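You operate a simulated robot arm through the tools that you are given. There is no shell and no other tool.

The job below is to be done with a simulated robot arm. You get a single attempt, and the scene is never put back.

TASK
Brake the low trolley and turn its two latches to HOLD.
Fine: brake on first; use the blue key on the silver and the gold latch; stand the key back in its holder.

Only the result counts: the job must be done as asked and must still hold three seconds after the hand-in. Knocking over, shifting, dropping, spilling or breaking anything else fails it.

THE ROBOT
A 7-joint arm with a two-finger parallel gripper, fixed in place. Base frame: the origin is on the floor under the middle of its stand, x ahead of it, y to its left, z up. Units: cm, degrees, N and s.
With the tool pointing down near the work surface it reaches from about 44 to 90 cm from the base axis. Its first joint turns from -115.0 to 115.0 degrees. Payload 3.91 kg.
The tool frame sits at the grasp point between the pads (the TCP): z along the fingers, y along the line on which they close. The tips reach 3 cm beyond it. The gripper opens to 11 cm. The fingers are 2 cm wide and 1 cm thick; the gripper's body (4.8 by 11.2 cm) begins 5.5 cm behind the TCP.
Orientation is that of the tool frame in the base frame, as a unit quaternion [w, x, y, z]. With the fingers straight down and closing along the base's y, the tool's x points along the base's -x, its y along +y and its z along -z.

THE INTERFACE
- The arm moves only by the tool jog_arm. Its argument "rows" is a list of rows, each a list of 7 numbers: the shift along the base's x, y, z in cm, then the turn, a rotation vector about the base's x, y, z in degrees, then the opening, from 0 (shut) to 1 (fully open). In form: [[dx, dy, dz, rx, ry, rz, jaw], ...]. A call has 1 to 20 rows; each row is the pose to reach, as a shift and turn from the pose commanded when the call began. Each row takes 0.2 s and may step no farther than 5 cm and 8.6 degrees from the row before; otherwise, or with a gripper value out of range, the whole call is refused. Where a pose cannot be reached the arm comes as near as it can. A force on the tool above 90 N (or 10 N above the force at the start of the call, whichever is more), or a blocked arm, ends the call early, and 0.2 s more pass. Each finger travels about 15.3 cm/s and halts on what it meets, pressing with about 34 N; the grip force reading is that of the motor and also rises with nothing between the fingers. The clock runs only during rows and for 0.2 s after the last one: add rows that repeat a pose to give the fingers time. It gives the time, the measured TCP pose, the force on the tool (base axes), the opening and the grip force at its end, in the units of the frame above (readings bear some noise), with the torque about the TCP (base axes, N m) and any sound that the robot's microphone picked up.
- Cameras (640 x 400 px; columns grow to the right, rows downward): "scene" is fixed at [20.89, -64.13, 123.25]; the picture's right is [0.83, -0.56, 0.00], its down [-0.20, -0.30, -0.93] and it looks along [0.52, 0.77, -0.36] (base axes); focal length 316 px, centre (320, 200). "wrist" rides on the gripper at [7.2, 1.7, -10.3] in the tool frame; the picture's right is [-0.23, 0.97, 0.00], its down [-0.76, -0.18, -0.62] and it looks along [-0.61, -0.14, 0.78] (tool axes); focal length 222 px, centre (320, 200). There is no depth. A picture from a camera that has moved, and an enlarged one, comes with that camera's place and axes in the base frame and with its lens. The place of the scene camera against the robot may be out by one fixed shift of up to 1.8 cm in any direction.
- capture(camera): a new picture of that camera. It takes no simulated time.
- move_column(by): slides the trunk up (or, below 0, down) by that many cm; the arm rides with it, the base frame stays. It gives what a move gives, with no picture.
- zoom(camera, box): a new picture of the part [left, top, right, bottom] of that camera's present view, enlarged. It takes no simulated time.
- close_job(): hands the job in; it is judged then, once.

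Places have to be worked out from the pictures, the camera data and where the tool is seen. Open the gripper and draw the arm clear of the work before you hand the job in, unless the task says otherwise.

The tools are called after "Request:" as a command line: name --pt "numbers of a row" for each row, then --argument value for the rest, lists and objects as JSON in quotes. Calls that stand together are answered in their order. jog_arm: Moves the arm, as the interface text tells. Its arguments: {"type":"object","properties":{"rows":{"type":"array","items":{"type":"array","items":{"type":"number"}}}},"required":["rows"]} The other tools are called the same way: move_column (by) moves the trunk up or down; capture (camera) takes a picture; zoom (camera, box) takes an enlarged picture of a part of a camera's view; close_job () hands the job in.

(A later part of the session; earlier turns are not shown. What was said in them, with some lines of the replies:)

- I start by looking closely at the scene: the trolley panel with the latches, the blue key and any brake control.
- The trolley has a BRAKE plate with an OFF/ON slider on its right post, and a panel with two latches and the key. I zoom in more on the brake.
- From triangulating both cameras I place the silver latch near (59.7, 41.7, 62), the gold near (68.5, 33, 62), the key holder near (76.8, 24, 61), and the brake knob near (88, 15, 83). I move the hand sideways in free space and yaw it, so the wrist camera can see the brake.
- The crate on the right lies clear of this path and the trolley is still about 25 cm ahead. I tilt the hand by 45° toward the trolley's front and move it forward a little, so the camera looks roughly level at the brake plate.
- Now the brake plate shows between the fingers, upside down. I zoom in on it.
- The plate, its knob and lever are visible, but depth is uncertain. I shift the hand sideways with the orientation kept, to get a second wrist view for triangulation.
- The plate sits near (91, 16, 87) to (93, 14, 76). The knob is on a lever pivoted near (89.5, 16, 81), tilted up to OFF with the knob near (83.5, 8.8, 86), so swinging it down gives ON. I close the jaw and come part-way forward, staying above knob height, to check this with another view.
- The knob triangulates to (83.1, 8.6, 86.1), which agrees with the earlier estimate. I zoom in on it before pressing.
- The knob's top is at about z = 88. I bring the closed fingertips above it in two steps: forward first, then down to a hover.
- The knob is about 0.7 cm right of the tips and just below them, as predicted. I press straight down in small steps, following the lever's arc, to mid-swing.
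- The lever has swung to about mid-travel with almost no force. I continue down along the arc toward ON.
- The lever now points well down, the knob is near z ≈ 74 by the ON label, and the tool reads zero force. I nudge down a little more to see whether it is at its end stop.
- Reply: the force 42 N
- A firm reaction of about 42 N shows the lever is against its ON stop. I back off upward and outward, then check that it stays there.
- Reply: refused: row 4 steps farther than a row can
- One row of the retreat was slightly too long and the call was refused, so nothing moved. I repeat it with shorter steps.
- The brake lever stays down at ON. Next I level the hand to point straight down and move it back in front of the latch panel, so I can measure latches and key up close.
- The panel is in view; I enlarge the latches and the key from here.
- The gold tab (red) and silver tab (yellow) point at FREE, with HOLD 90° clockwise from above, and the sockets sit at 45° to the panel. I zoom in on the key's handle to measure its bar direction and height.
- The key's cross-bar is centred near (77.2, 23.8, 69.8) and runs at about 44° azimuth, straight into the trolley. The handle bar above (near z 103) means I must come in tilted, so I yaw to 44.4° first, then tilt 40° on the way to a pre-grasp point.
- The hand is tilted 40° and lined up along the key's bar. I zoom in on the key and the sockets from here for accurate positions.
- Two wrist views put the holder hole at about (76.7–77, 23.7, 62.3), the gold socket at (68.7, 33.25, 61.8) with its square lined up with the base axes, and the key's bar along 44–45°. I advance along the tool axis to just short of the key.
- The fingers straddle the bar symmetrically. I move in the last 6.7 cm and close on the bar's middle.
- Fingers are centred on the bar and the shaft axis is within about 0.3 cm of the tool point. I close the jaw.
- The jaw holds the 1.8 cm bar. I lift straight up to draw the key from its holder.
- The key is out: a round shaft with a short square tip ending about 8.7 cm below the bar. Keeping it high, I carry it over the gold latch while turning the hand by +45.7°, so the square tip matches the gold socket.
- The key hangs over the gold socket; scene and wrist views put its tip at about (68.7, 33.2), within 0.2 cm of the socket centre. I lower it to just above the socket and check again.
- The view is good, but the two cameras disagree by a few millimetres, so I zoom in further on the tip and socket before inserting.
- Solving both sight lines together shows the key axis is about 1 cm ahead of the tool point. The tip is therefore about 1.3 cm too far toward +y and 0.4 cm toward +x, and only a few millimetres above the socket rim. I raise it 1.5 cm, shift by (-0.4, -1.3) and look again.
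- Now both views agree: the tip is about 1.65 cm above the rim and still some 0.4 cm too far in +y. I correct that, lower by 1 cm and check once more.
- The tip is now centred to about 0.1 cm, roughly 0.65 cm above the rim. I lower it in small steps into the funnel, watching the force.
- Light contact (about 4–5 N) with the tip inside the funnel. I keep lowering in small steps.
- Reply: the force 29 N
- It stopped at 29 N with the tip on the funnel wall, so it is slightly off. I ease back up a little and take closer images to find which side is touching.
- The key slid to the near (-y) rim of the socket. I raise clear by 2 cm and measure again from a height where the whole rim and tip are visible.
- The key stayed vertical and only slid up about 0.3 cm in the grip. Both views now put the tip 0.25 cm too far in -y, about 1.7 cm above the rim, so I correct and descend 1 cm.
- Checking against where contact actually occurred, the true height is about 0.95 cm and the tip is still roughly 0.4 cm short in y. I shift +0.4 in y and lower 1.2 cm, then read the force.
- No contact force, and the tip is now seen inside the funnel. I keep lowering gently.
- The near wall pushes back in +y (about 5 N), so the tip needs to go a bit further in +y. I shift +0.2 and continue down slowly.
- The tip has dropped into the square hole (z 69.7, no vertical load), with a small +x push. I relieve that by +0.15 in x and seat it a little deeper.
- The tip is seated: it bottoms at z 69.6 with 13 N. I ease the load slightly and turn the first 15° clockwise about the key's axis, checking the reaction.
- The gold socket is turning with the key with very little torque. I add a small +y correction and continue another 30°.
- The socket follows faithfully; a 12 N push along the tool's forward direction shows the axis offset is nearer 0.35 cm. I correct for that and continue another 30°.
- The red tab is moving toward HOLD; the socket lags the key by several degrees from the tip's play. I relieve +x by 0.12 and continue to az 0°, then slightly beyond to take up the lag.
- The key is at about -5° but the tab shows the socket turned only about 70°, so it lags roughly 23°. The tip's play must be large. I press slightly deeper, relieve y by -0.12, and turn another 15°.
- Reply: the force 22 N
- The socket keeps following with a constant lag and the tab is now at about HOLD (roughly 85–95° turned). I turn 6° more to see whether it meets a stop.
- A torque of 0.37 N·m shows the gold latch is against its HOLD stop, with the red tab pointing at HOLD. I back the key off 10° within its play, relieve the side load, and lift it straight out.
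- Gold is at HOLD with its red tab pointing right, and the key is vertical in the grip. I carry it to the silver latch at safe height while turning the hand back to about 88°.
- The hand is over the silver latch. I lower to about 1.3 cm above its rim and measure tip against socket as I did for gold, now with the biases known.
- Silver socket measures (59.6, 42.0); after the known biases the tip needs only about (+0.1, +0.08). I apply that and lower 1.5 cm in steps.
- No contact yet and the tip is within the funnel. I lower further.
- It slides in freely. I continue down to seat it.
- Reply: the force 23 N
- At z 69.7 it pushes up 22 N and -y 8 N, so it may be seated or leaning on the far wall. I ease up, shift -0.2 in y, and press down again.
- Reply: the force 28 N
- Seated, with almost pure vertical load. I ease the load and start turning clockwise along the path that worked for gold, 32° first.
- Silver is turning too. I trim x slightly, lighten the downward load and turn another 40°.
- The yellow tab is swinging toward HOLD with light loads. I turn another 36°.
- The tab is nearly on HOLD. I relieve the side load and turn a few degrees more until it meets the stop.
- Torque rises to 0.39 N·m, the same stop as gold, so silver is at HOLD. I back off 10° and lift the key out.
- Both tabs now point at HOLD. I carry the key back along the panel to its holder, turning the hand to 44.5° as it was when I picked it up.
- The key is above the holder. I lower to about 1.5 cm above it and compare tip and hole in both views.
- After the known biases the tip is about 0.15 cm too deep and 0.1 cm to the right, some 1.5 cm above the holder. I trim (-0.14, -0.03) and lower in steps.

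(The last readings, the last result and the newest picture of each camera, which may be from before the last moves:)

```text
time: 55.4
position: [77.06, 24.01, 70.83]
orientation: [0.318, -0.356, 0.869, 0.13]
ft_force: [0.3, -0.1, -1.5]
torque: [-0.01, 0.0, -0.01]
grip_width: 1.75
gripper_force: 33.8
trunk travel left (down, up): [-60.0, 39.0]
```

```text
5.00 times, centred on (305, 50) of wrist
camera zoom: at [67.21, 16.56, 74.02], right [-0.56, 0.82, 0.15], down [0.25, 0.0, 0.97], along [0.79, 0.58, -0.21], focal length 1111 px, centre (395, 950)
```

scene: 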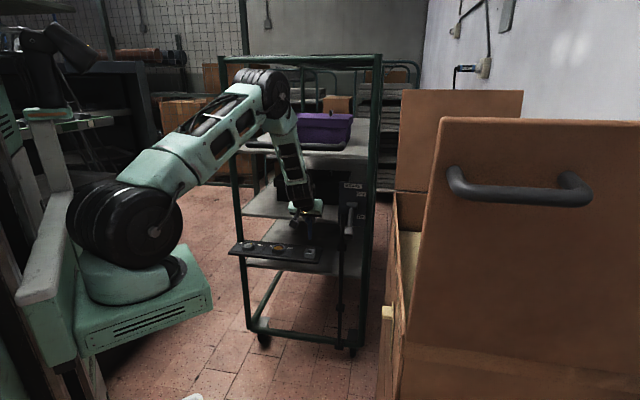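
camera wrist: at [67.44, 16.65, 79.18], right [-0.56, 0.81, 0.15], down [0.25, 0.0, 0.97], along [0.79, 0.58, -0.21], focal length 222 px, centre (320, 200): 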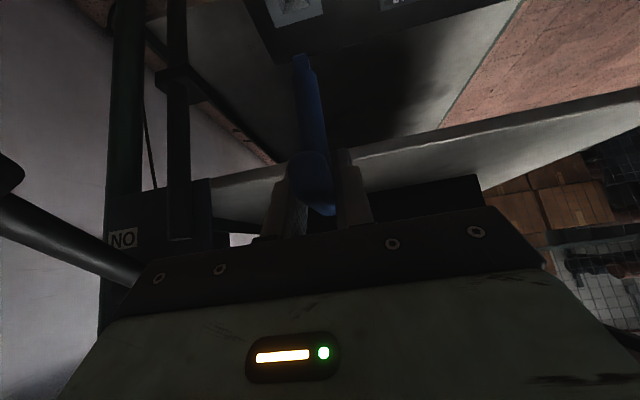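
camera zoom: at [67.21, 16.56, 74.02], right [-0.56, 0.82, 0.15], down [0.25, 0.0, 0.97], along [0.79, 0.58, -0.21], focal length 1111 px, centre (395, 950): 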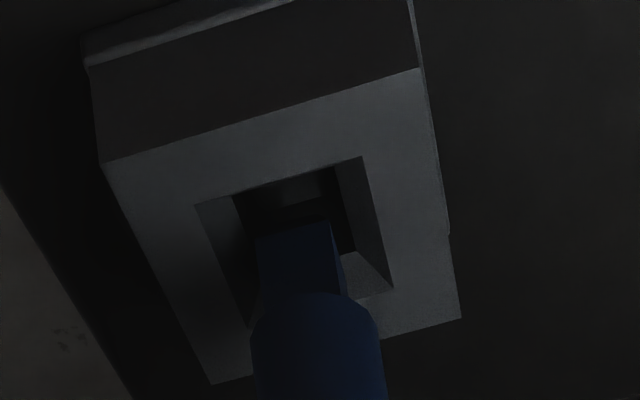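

The tip is within the holder's funnel with no contact. I continue down.

Request:
jog_arm --pt "0 0 -0.3 0 0 0 0" --pt "0 0 -0.6 0 0 0 0" --pt "0 0 -0.8 0 0 0 0"

Request:
zoom --camera "scene" --box '[296, 236, 320, 258]'

Request:
zoom --camera "wrist" --box '[270, 20, 340, 100]'

```text
time: 56.2
position: [77.03, 23.94, 69.96]
orientation: [0.317, -0.355, 0.87, 0.129]
ft_force: [-0.2, -0.1, -1.8]
torque: [0.04, -0.01, -0.04]
grip_width: 1.74
gripper_force: 34.4
trunk travel left (down, up): [-60.0, 39.0]
```

```text
16.00 times, centred on (308, 247) of scene
camera zoom: at [20.89, -64.13, 123.25], right [0.83, -0.56, 0.0], down [-0.2, -0.3, -0.93], along [0.52, 0.77, -0.36], focal length 5062 px, centre (512, -552)
```

zoom: 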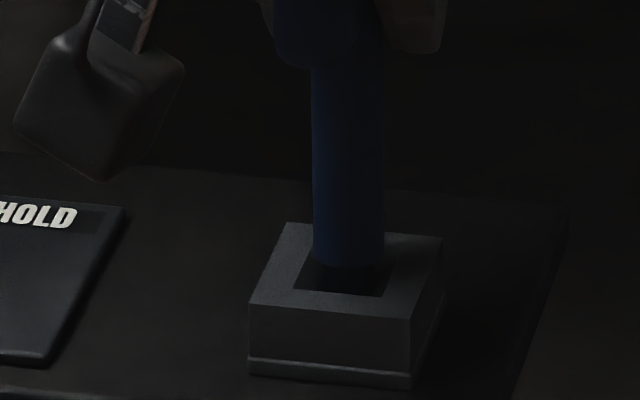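

```text
5.00 times, centred on (305, 60) of wrist
camera zoom: at [67.15, 16.53, 73.22], right [-0.56, 0.82, 0.15], down [0.25, 0.0, 0.97], along [0.79, 0.58, -0.21], focal length 1111 px, centre (395, 900)
```

zoom: 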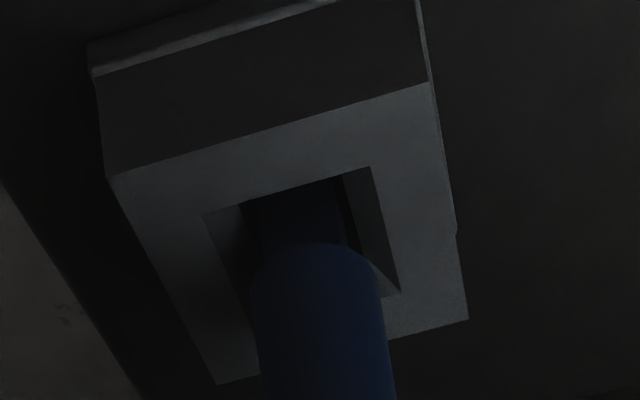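

Still sliding freely in the hole. I lower until it touches bottom.

Request:
jog_arm --pt "0 0 -0.2 0 0 0 0" --pt "0 0 -0.4 0 0 0 0" --pt "0 0 -0.5 0 0 0 0"

Request:
zoom --camera "scene" --box '[296, 236, 320, 258]'

```text
time: 57.0
position: [77.05, 23.96, 69.76]
orientation: [0.319, -0.356, 0.869, 0.13]
ft_force: [-6.7, -5.2, 19.5]
torque: [-0.42, 0.57, 0.03]
grip_width: 1.77
gripper_force: 34.2
trunk travel left (down, up): [-60.0, 39.0]
```

```text
16.00 times, centred on (308, 247) of scene
camera zoom: at [20.89, -64.13, 123.25], right [0.83, -0.56, 0.0], down [-0.2, -0.3, -0.93], along [0.52, 0.77, -0.36], focal length 5062 px, centre (512, -552)
```

zoom: 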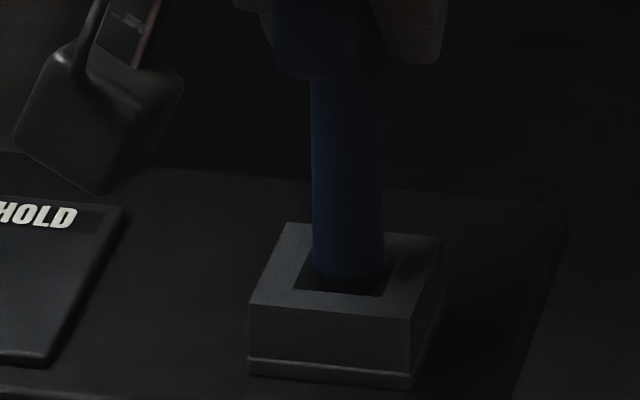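

It stopped at z 69.76 with 19 N and an 8 N push back along -F, so the tip leans on the far wall and needs to go about 0.4 cm deeper. I ease up, shift back 0.2 cm and lower again.

Request:
jog_arm --pt "-0.07 -0.07 0.3 0 0 0 0" --pt "-0.15 -0.14 0.3 0 0 0 0" --pt "-0.15 -0.14 0.1 0 0 0 0" --pt "-0.15 -0.14 -0.1 0 0 0 0"

Request:
zoom --camera "scene" --box '[296, 236, 320, 258]'

Request:
zoom --camera "wrist" --box '[270, 20, 340, 100]'

```text
time: 58.0
position: [76.87, 23.86, 69.68]
orientation: [0.319, -0.357, 0.868, 0.131]
ft_force: [-5.0, 0.2, 28.2]
torque: [0.03, 0.37, 0.08]
grip_width: 1.8
gripper_force: 34.0
trunk travel left (down, up): [-60.0, 39.0]
```

```text
16.00 times, centred on (308, 247) of scene
camera zoom: at [20.89, -64.13, 123.25], right [0.83, -0.56, 0.0], down [-0.2, -0.3, -0.93], along [0.52, 0.77, -0.36], focal length 5062 px, centre (512, -552)
```

zoom: 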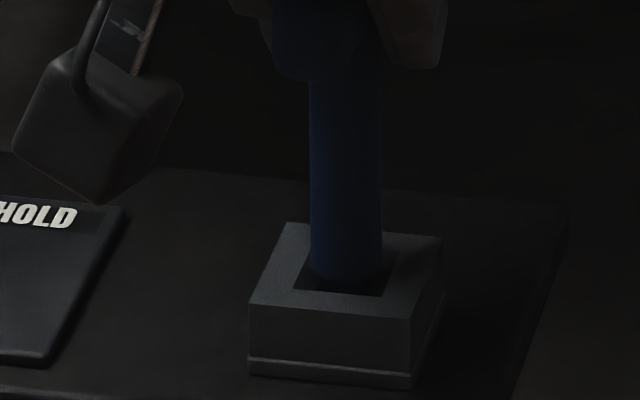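

```text
5.00 times, centred on (305, 60) of wrist
camera zoom: at [67.05, 16.45, 72.79], right [-0.56, 0.82, 0.15], down [0.25, 0.0, 0.97], along [0.79, 0.58, -0.2], focal length 1111 px, centre (395, 900)
```

zoom: 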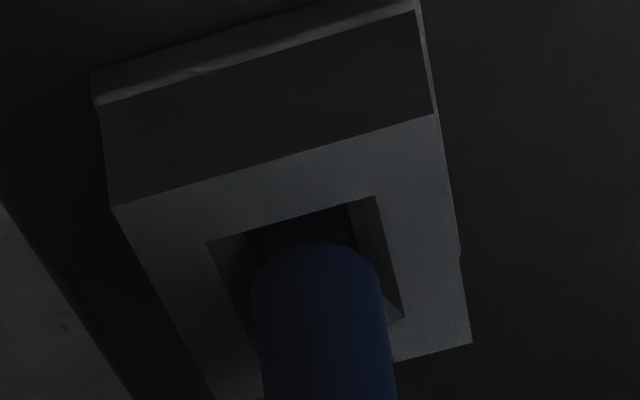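

It looks nearly as deep as at the start. I take the same wrist view as at pick-up to compare depth directly.

Request:
zoom --camera "wrist" --box '[220, 40, 420, 220]'

Request:
zoom --camera "scene" --box '[290, 215, 330, 265]'

```text
2.22 times, centred on (320, 130) of wrist
camera zoom: at [67.05, 16.45, 72.79], right [-0.56, 0.82, 0.15], down [0.25, 0.0, 0.97], along [0.79, 0.58, -0.2], focal length 494 px, centre (320, 356)
```

zoom: 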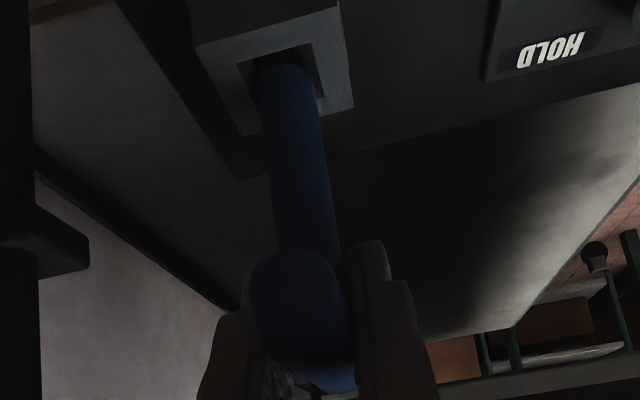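

```text
8.00 times, centred on (310, 240) of scene
camera zoom: at [20.89, -64.13, 123.25], right [0.83, -0.56, 0.0], down [-0.2, -0.3, -0.93], along [0.52, 0.77, -0.36], focal length 2531 px, centre (400, -120)
```

zoom: 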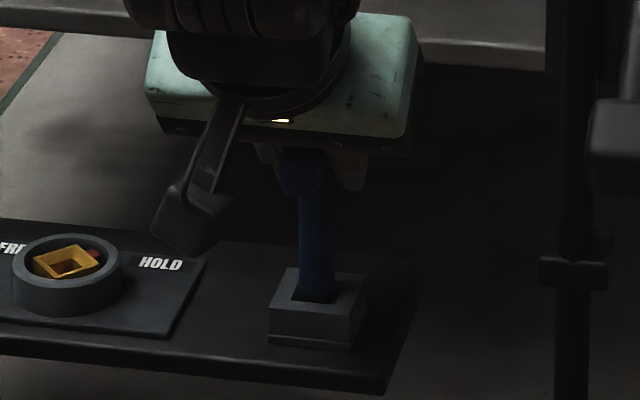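

The shaft sits at the same depth as before pick-up. I take off the pressing load, then open the jaw.

Request:
jog_arm --pt "0 0 0.15 0 0 0 0" --pt "0 0 0.28 0 0 0 0" --pt "0 0 0.28 0 0 0 0"

Request:
jog_arm --pt "0 0 0 0 0 0 0.22" --pt "0 0 0 0 0 0 0.3" --pt "0 0 0 0 0 0 0.4" --pt "0 0 0 0 0 0 0.45"

Request:
zoom --camera "wrist" --box '[220, 40, 420, 220]'

Request:
zoom --camera "scene" --box '[290, 215, 330, 265]'

```text
time: 58.8
position: [76.77, 23.83, 69.64]
orientation: [0.318, -0.356, 0.869, 0.129]
ft_force: [4.9, 4.6, 14.1]
torque: [0.46, -0.41, 0.03]
grip_width: 1.79
gripper_force: 34.3
trunk travel left (down, up): [-60.0, 39.0]
```

```text
time: 59.8
position: [76.82, 23.82, 69.54]
orientation: [0.316, -0.356, 0.87, 0.13]
ft_force: [0.2, 0.2, -0.9]
torque: [0.01, -0.02, 0.02]
grip_width: 4.95
gripper_force: 0.1
trunk travel left (down, up): [-60.0, 39.0]
```

```text
2.22 times, centred on (320, 130) of wrist
camera zoom: at [66.96, 16.36, 72.82], right [-0.56, 0.82, 0.15], down [0.26, 0.0, 0.97], along [0.79, 0.58, -0.21], focal length 494 px, centre (320, 356)
```

zoom: 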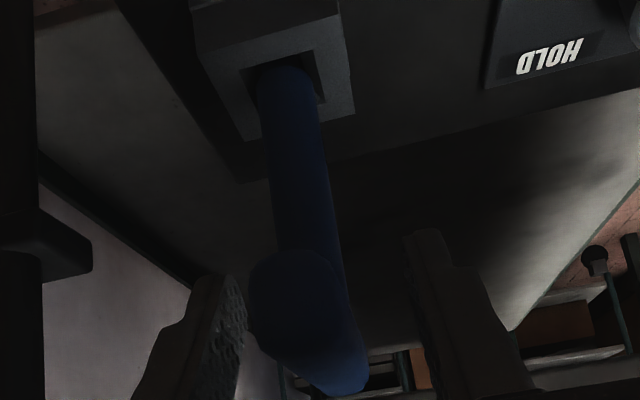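

```text
8.00 times, centred on (310, 240) of scene
camera zoom: at [20.89, -64.13, 123.25], right [0.83, -0.56, 0.0], down [-0.2, -0.3, -0.93], along [0.52, 0.77, -0.36], focal length 2531 px, centre (400, -120)
```

zoom: 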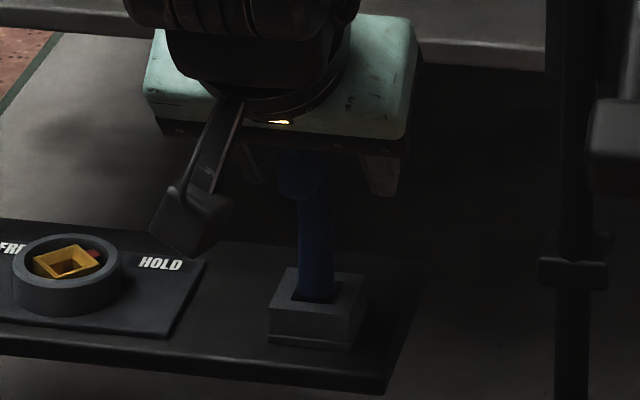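

The key is released and stands upright in the holder. I withdraw along the tool axis, away from the key.

Request:
jog_arm --pt "-0.69 -0.68 1.15 0 0 0 0.45" --pt "-1.85 -1.8 3.06 0 0 0 0.45" --pt "-3.7 -3.6 6.13 0 0 0 0.45" --pt "-5.54 -5.4 9.19 0 0 0 0.45" --pt "-7.4 -7.2 12.25 0 0 0 0.45" --pt "-9.5 -9.3 14.5 0 0 0 0.6"

Request:
capture --camera "wrist"

Request:
zoom --camera "scene" --box '[225, 200, 345, 275]'

Request:
zoom --camera "scene" --box '[290, 215, 330, 265]'

```text
time: 61.2
position: [67.37, 14.54, 84.1]
orientation: [0.316, -0.356, 0.87, 0.13]
ft_force: [0.3, 0.8, -0.5]
torque: [0.01, -0.02, -0.01]
grip_width: 6.61
gripper_force: 0.0
trunk travel left (down, up): [-60.0, 39.0]
```

```text
taken
camera wrist: at [57.56, 7.15, 87.36], right [-0.56, 0.82, 0.15], down [0.26, 0.0, 0.97], along [0.79, 0.58, -0.21], focal length 222 px, centre (320, 200)
```

wrist: 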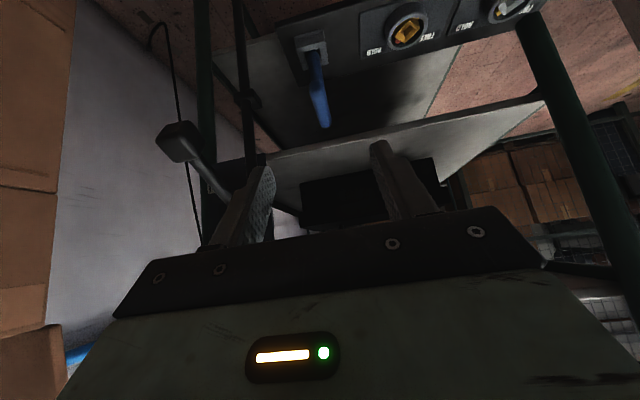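

```text
5.33 times, centred on (285, 238) of scene
camera zoom: at [20.89, -64.13, 123.25], right [0.83, -0.56, 0.0], down [-0.2, -0.3, -0.93], along [0.52, 0.77, -0.36], focal length 1688 px, centre (507, 0)
```

zoom: 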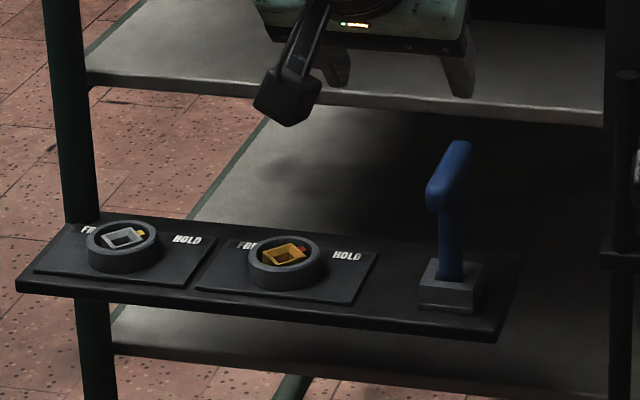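

```text
8.00 times, centred on (310, 240) of scene
camera zoom: at [20.89, -64.13, 123.25], right [0.83, -0.56, 0.0], down [-0.2, -0.3, -0.93], along [0.52, 0.77, -0.36], focal length 2531 px, centre (400, -120)
```

zoom: 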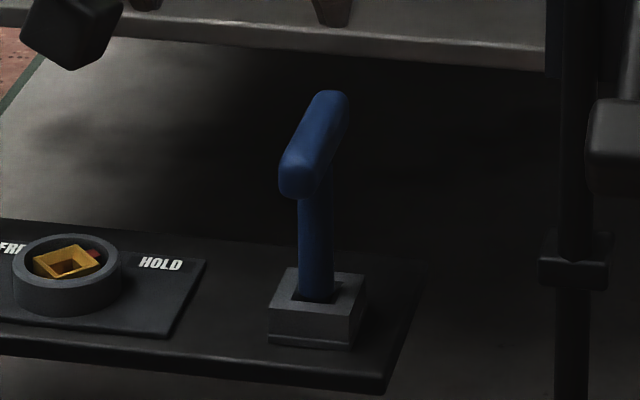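

The key stands just as it did at the start. I check the latch tabs and the brake once more.

Request:
zoom --camera "wrist" --box '[360, 0, 540, 70]'

Request:
zoom --camera "scene" --box '[235, 232, 295, 262]'

Request:
zoom --camera "scene" --box '[320, 170, 390, 240]'

```text
3.56 times, centred on (450, 35) of wrist
camera zoom: at [57.56, 7.15, 87.36], right [-0.56, 0.82, 0.15], down [0.26, 0.0, 0.97], along [0.79, 0.58, -0.21], focal length 790 px, centre (-142, 787)
```

zoom: 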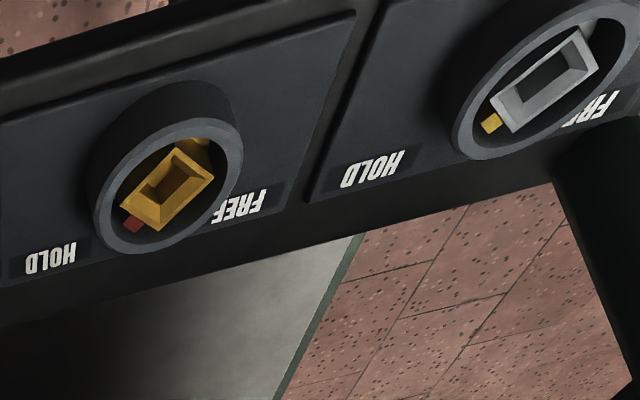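

```text
10.67 times, centred on (265, 247) of scene
camera zoom: at [20.89, -64.13, 123.25], right [0.83, -0.56, 0.0], down [-0.2, -0.3, -0.93], along [0.52, 0.77, -0.36], focal length 3375 px, centre (907, -301)
```

zoom: 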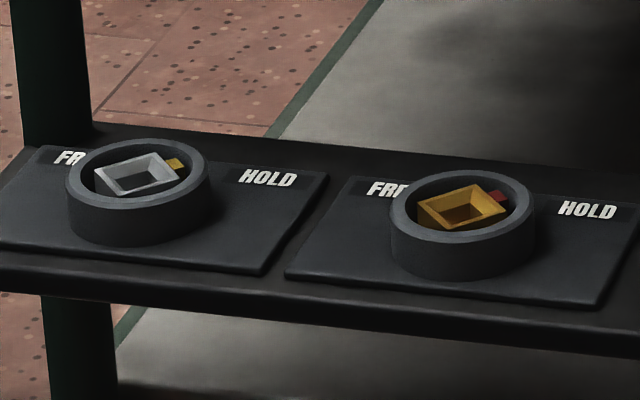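

```text
5.71 times, centred on (355, 205) of scene
camera zoom: at [20.89, -64.13, 123.25], right [0.83, -0.56, 0.0], down [-0.2, -0.3, -0.93], along [0.52, 0.77, -0.36], focal length 1808 px, centre (120, 171)
```

zoom: 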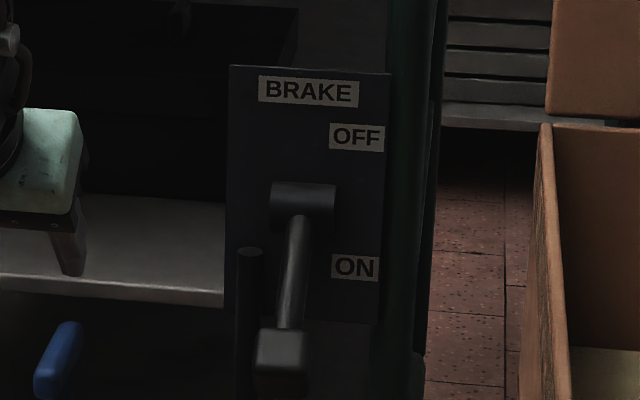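

Both tabs point to HOLD, the brake lever is at ON, and the key is in its holder. I open the gripper fully and draw the arm well clear of the trolley.

Request:
jog_arm --pt "-3 -2 2 0 0 0 0.8" --pt "-6 -4 4 0 0 0 1" --pt "-9 -5 6 0 0 0 1" --pt "-12 -6 8 0 0 0 1" --pt "-15 -7 10 0 0 0 1" --pt "-15 -7 10 0 0 0 1"

Request:
capture --camera "scene"

Request:
zoom --camera "scene" --box '[225, 160, 395, 280]'

```text
time: 62.6
position: [55.58, 9.04, 95.24]
orientation: [0.316, -0.356, 0.87, 0.13]
ft_force: [0.0, 0.2, 0.3]
torque: [0.02, -0.03, 0.03]
grip_width: 10.99
gripper_force: 0.1
out of reach, approached as far as the arm can: row 4, 5, 6
trunk travel left (down, up): [-60.0, 39.0]
```

```text
taken
```

scene: 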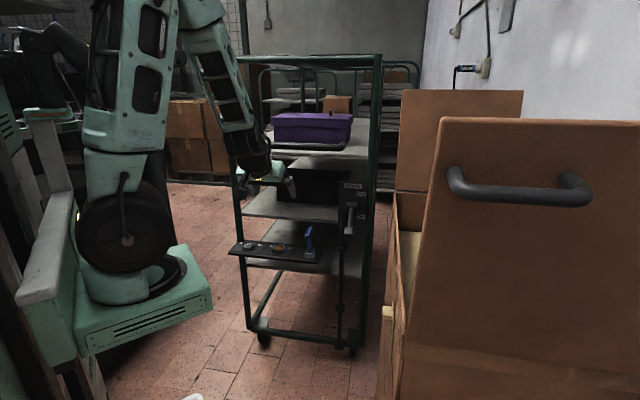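

```text
3.33 times, centred on (310, 220) of scene
camera zoom: at [20.89, -64.13, 123.25], right [0.83, -0.56, 0.0], down [-0.2, -0.3, -0.93], along [0.52, 0.77, -0.36], focal length 1055 px, centre (353, 133)
```

zoom: 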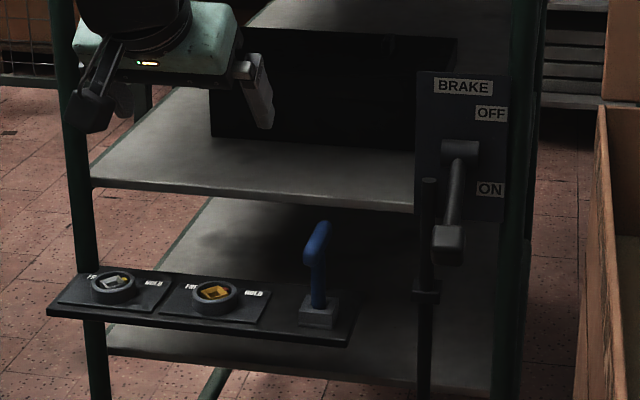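

The arm is clear of the trolley with the gripper fully open. The brake lever is at ON, both latches are at HOLD, and the key stands in its holder, so I hand the job in.

Request:
close_job

```text
The job is handed in.
```

The trolley is braked, both latches are turned to HOLD, and the blue key is back upright in its holder. The job is handed in, and no result has come back yet.

- **Brake:** I pushed the lever down to its ON stop before touching the latches, and it was still at ON in the last picture.
- **Latches:** I turned the gold latch first, then the silver, each about 90° until it met its stop. The last pictures show both tabs pointing at HOLD.
- **Key:** It sits as deep in the holder as it did at the start. My first try at the gold socket was off-centre: the key slid about 0.3 cm in the grip, and I lifted clear and re-aligned. It stayed upright and was not dropped.
- **Surroundings:** I saw nothing knocked over or shifted, and the trolley appears in the same place in the scene pictures. The arm is drawn back with the gripper fully open.
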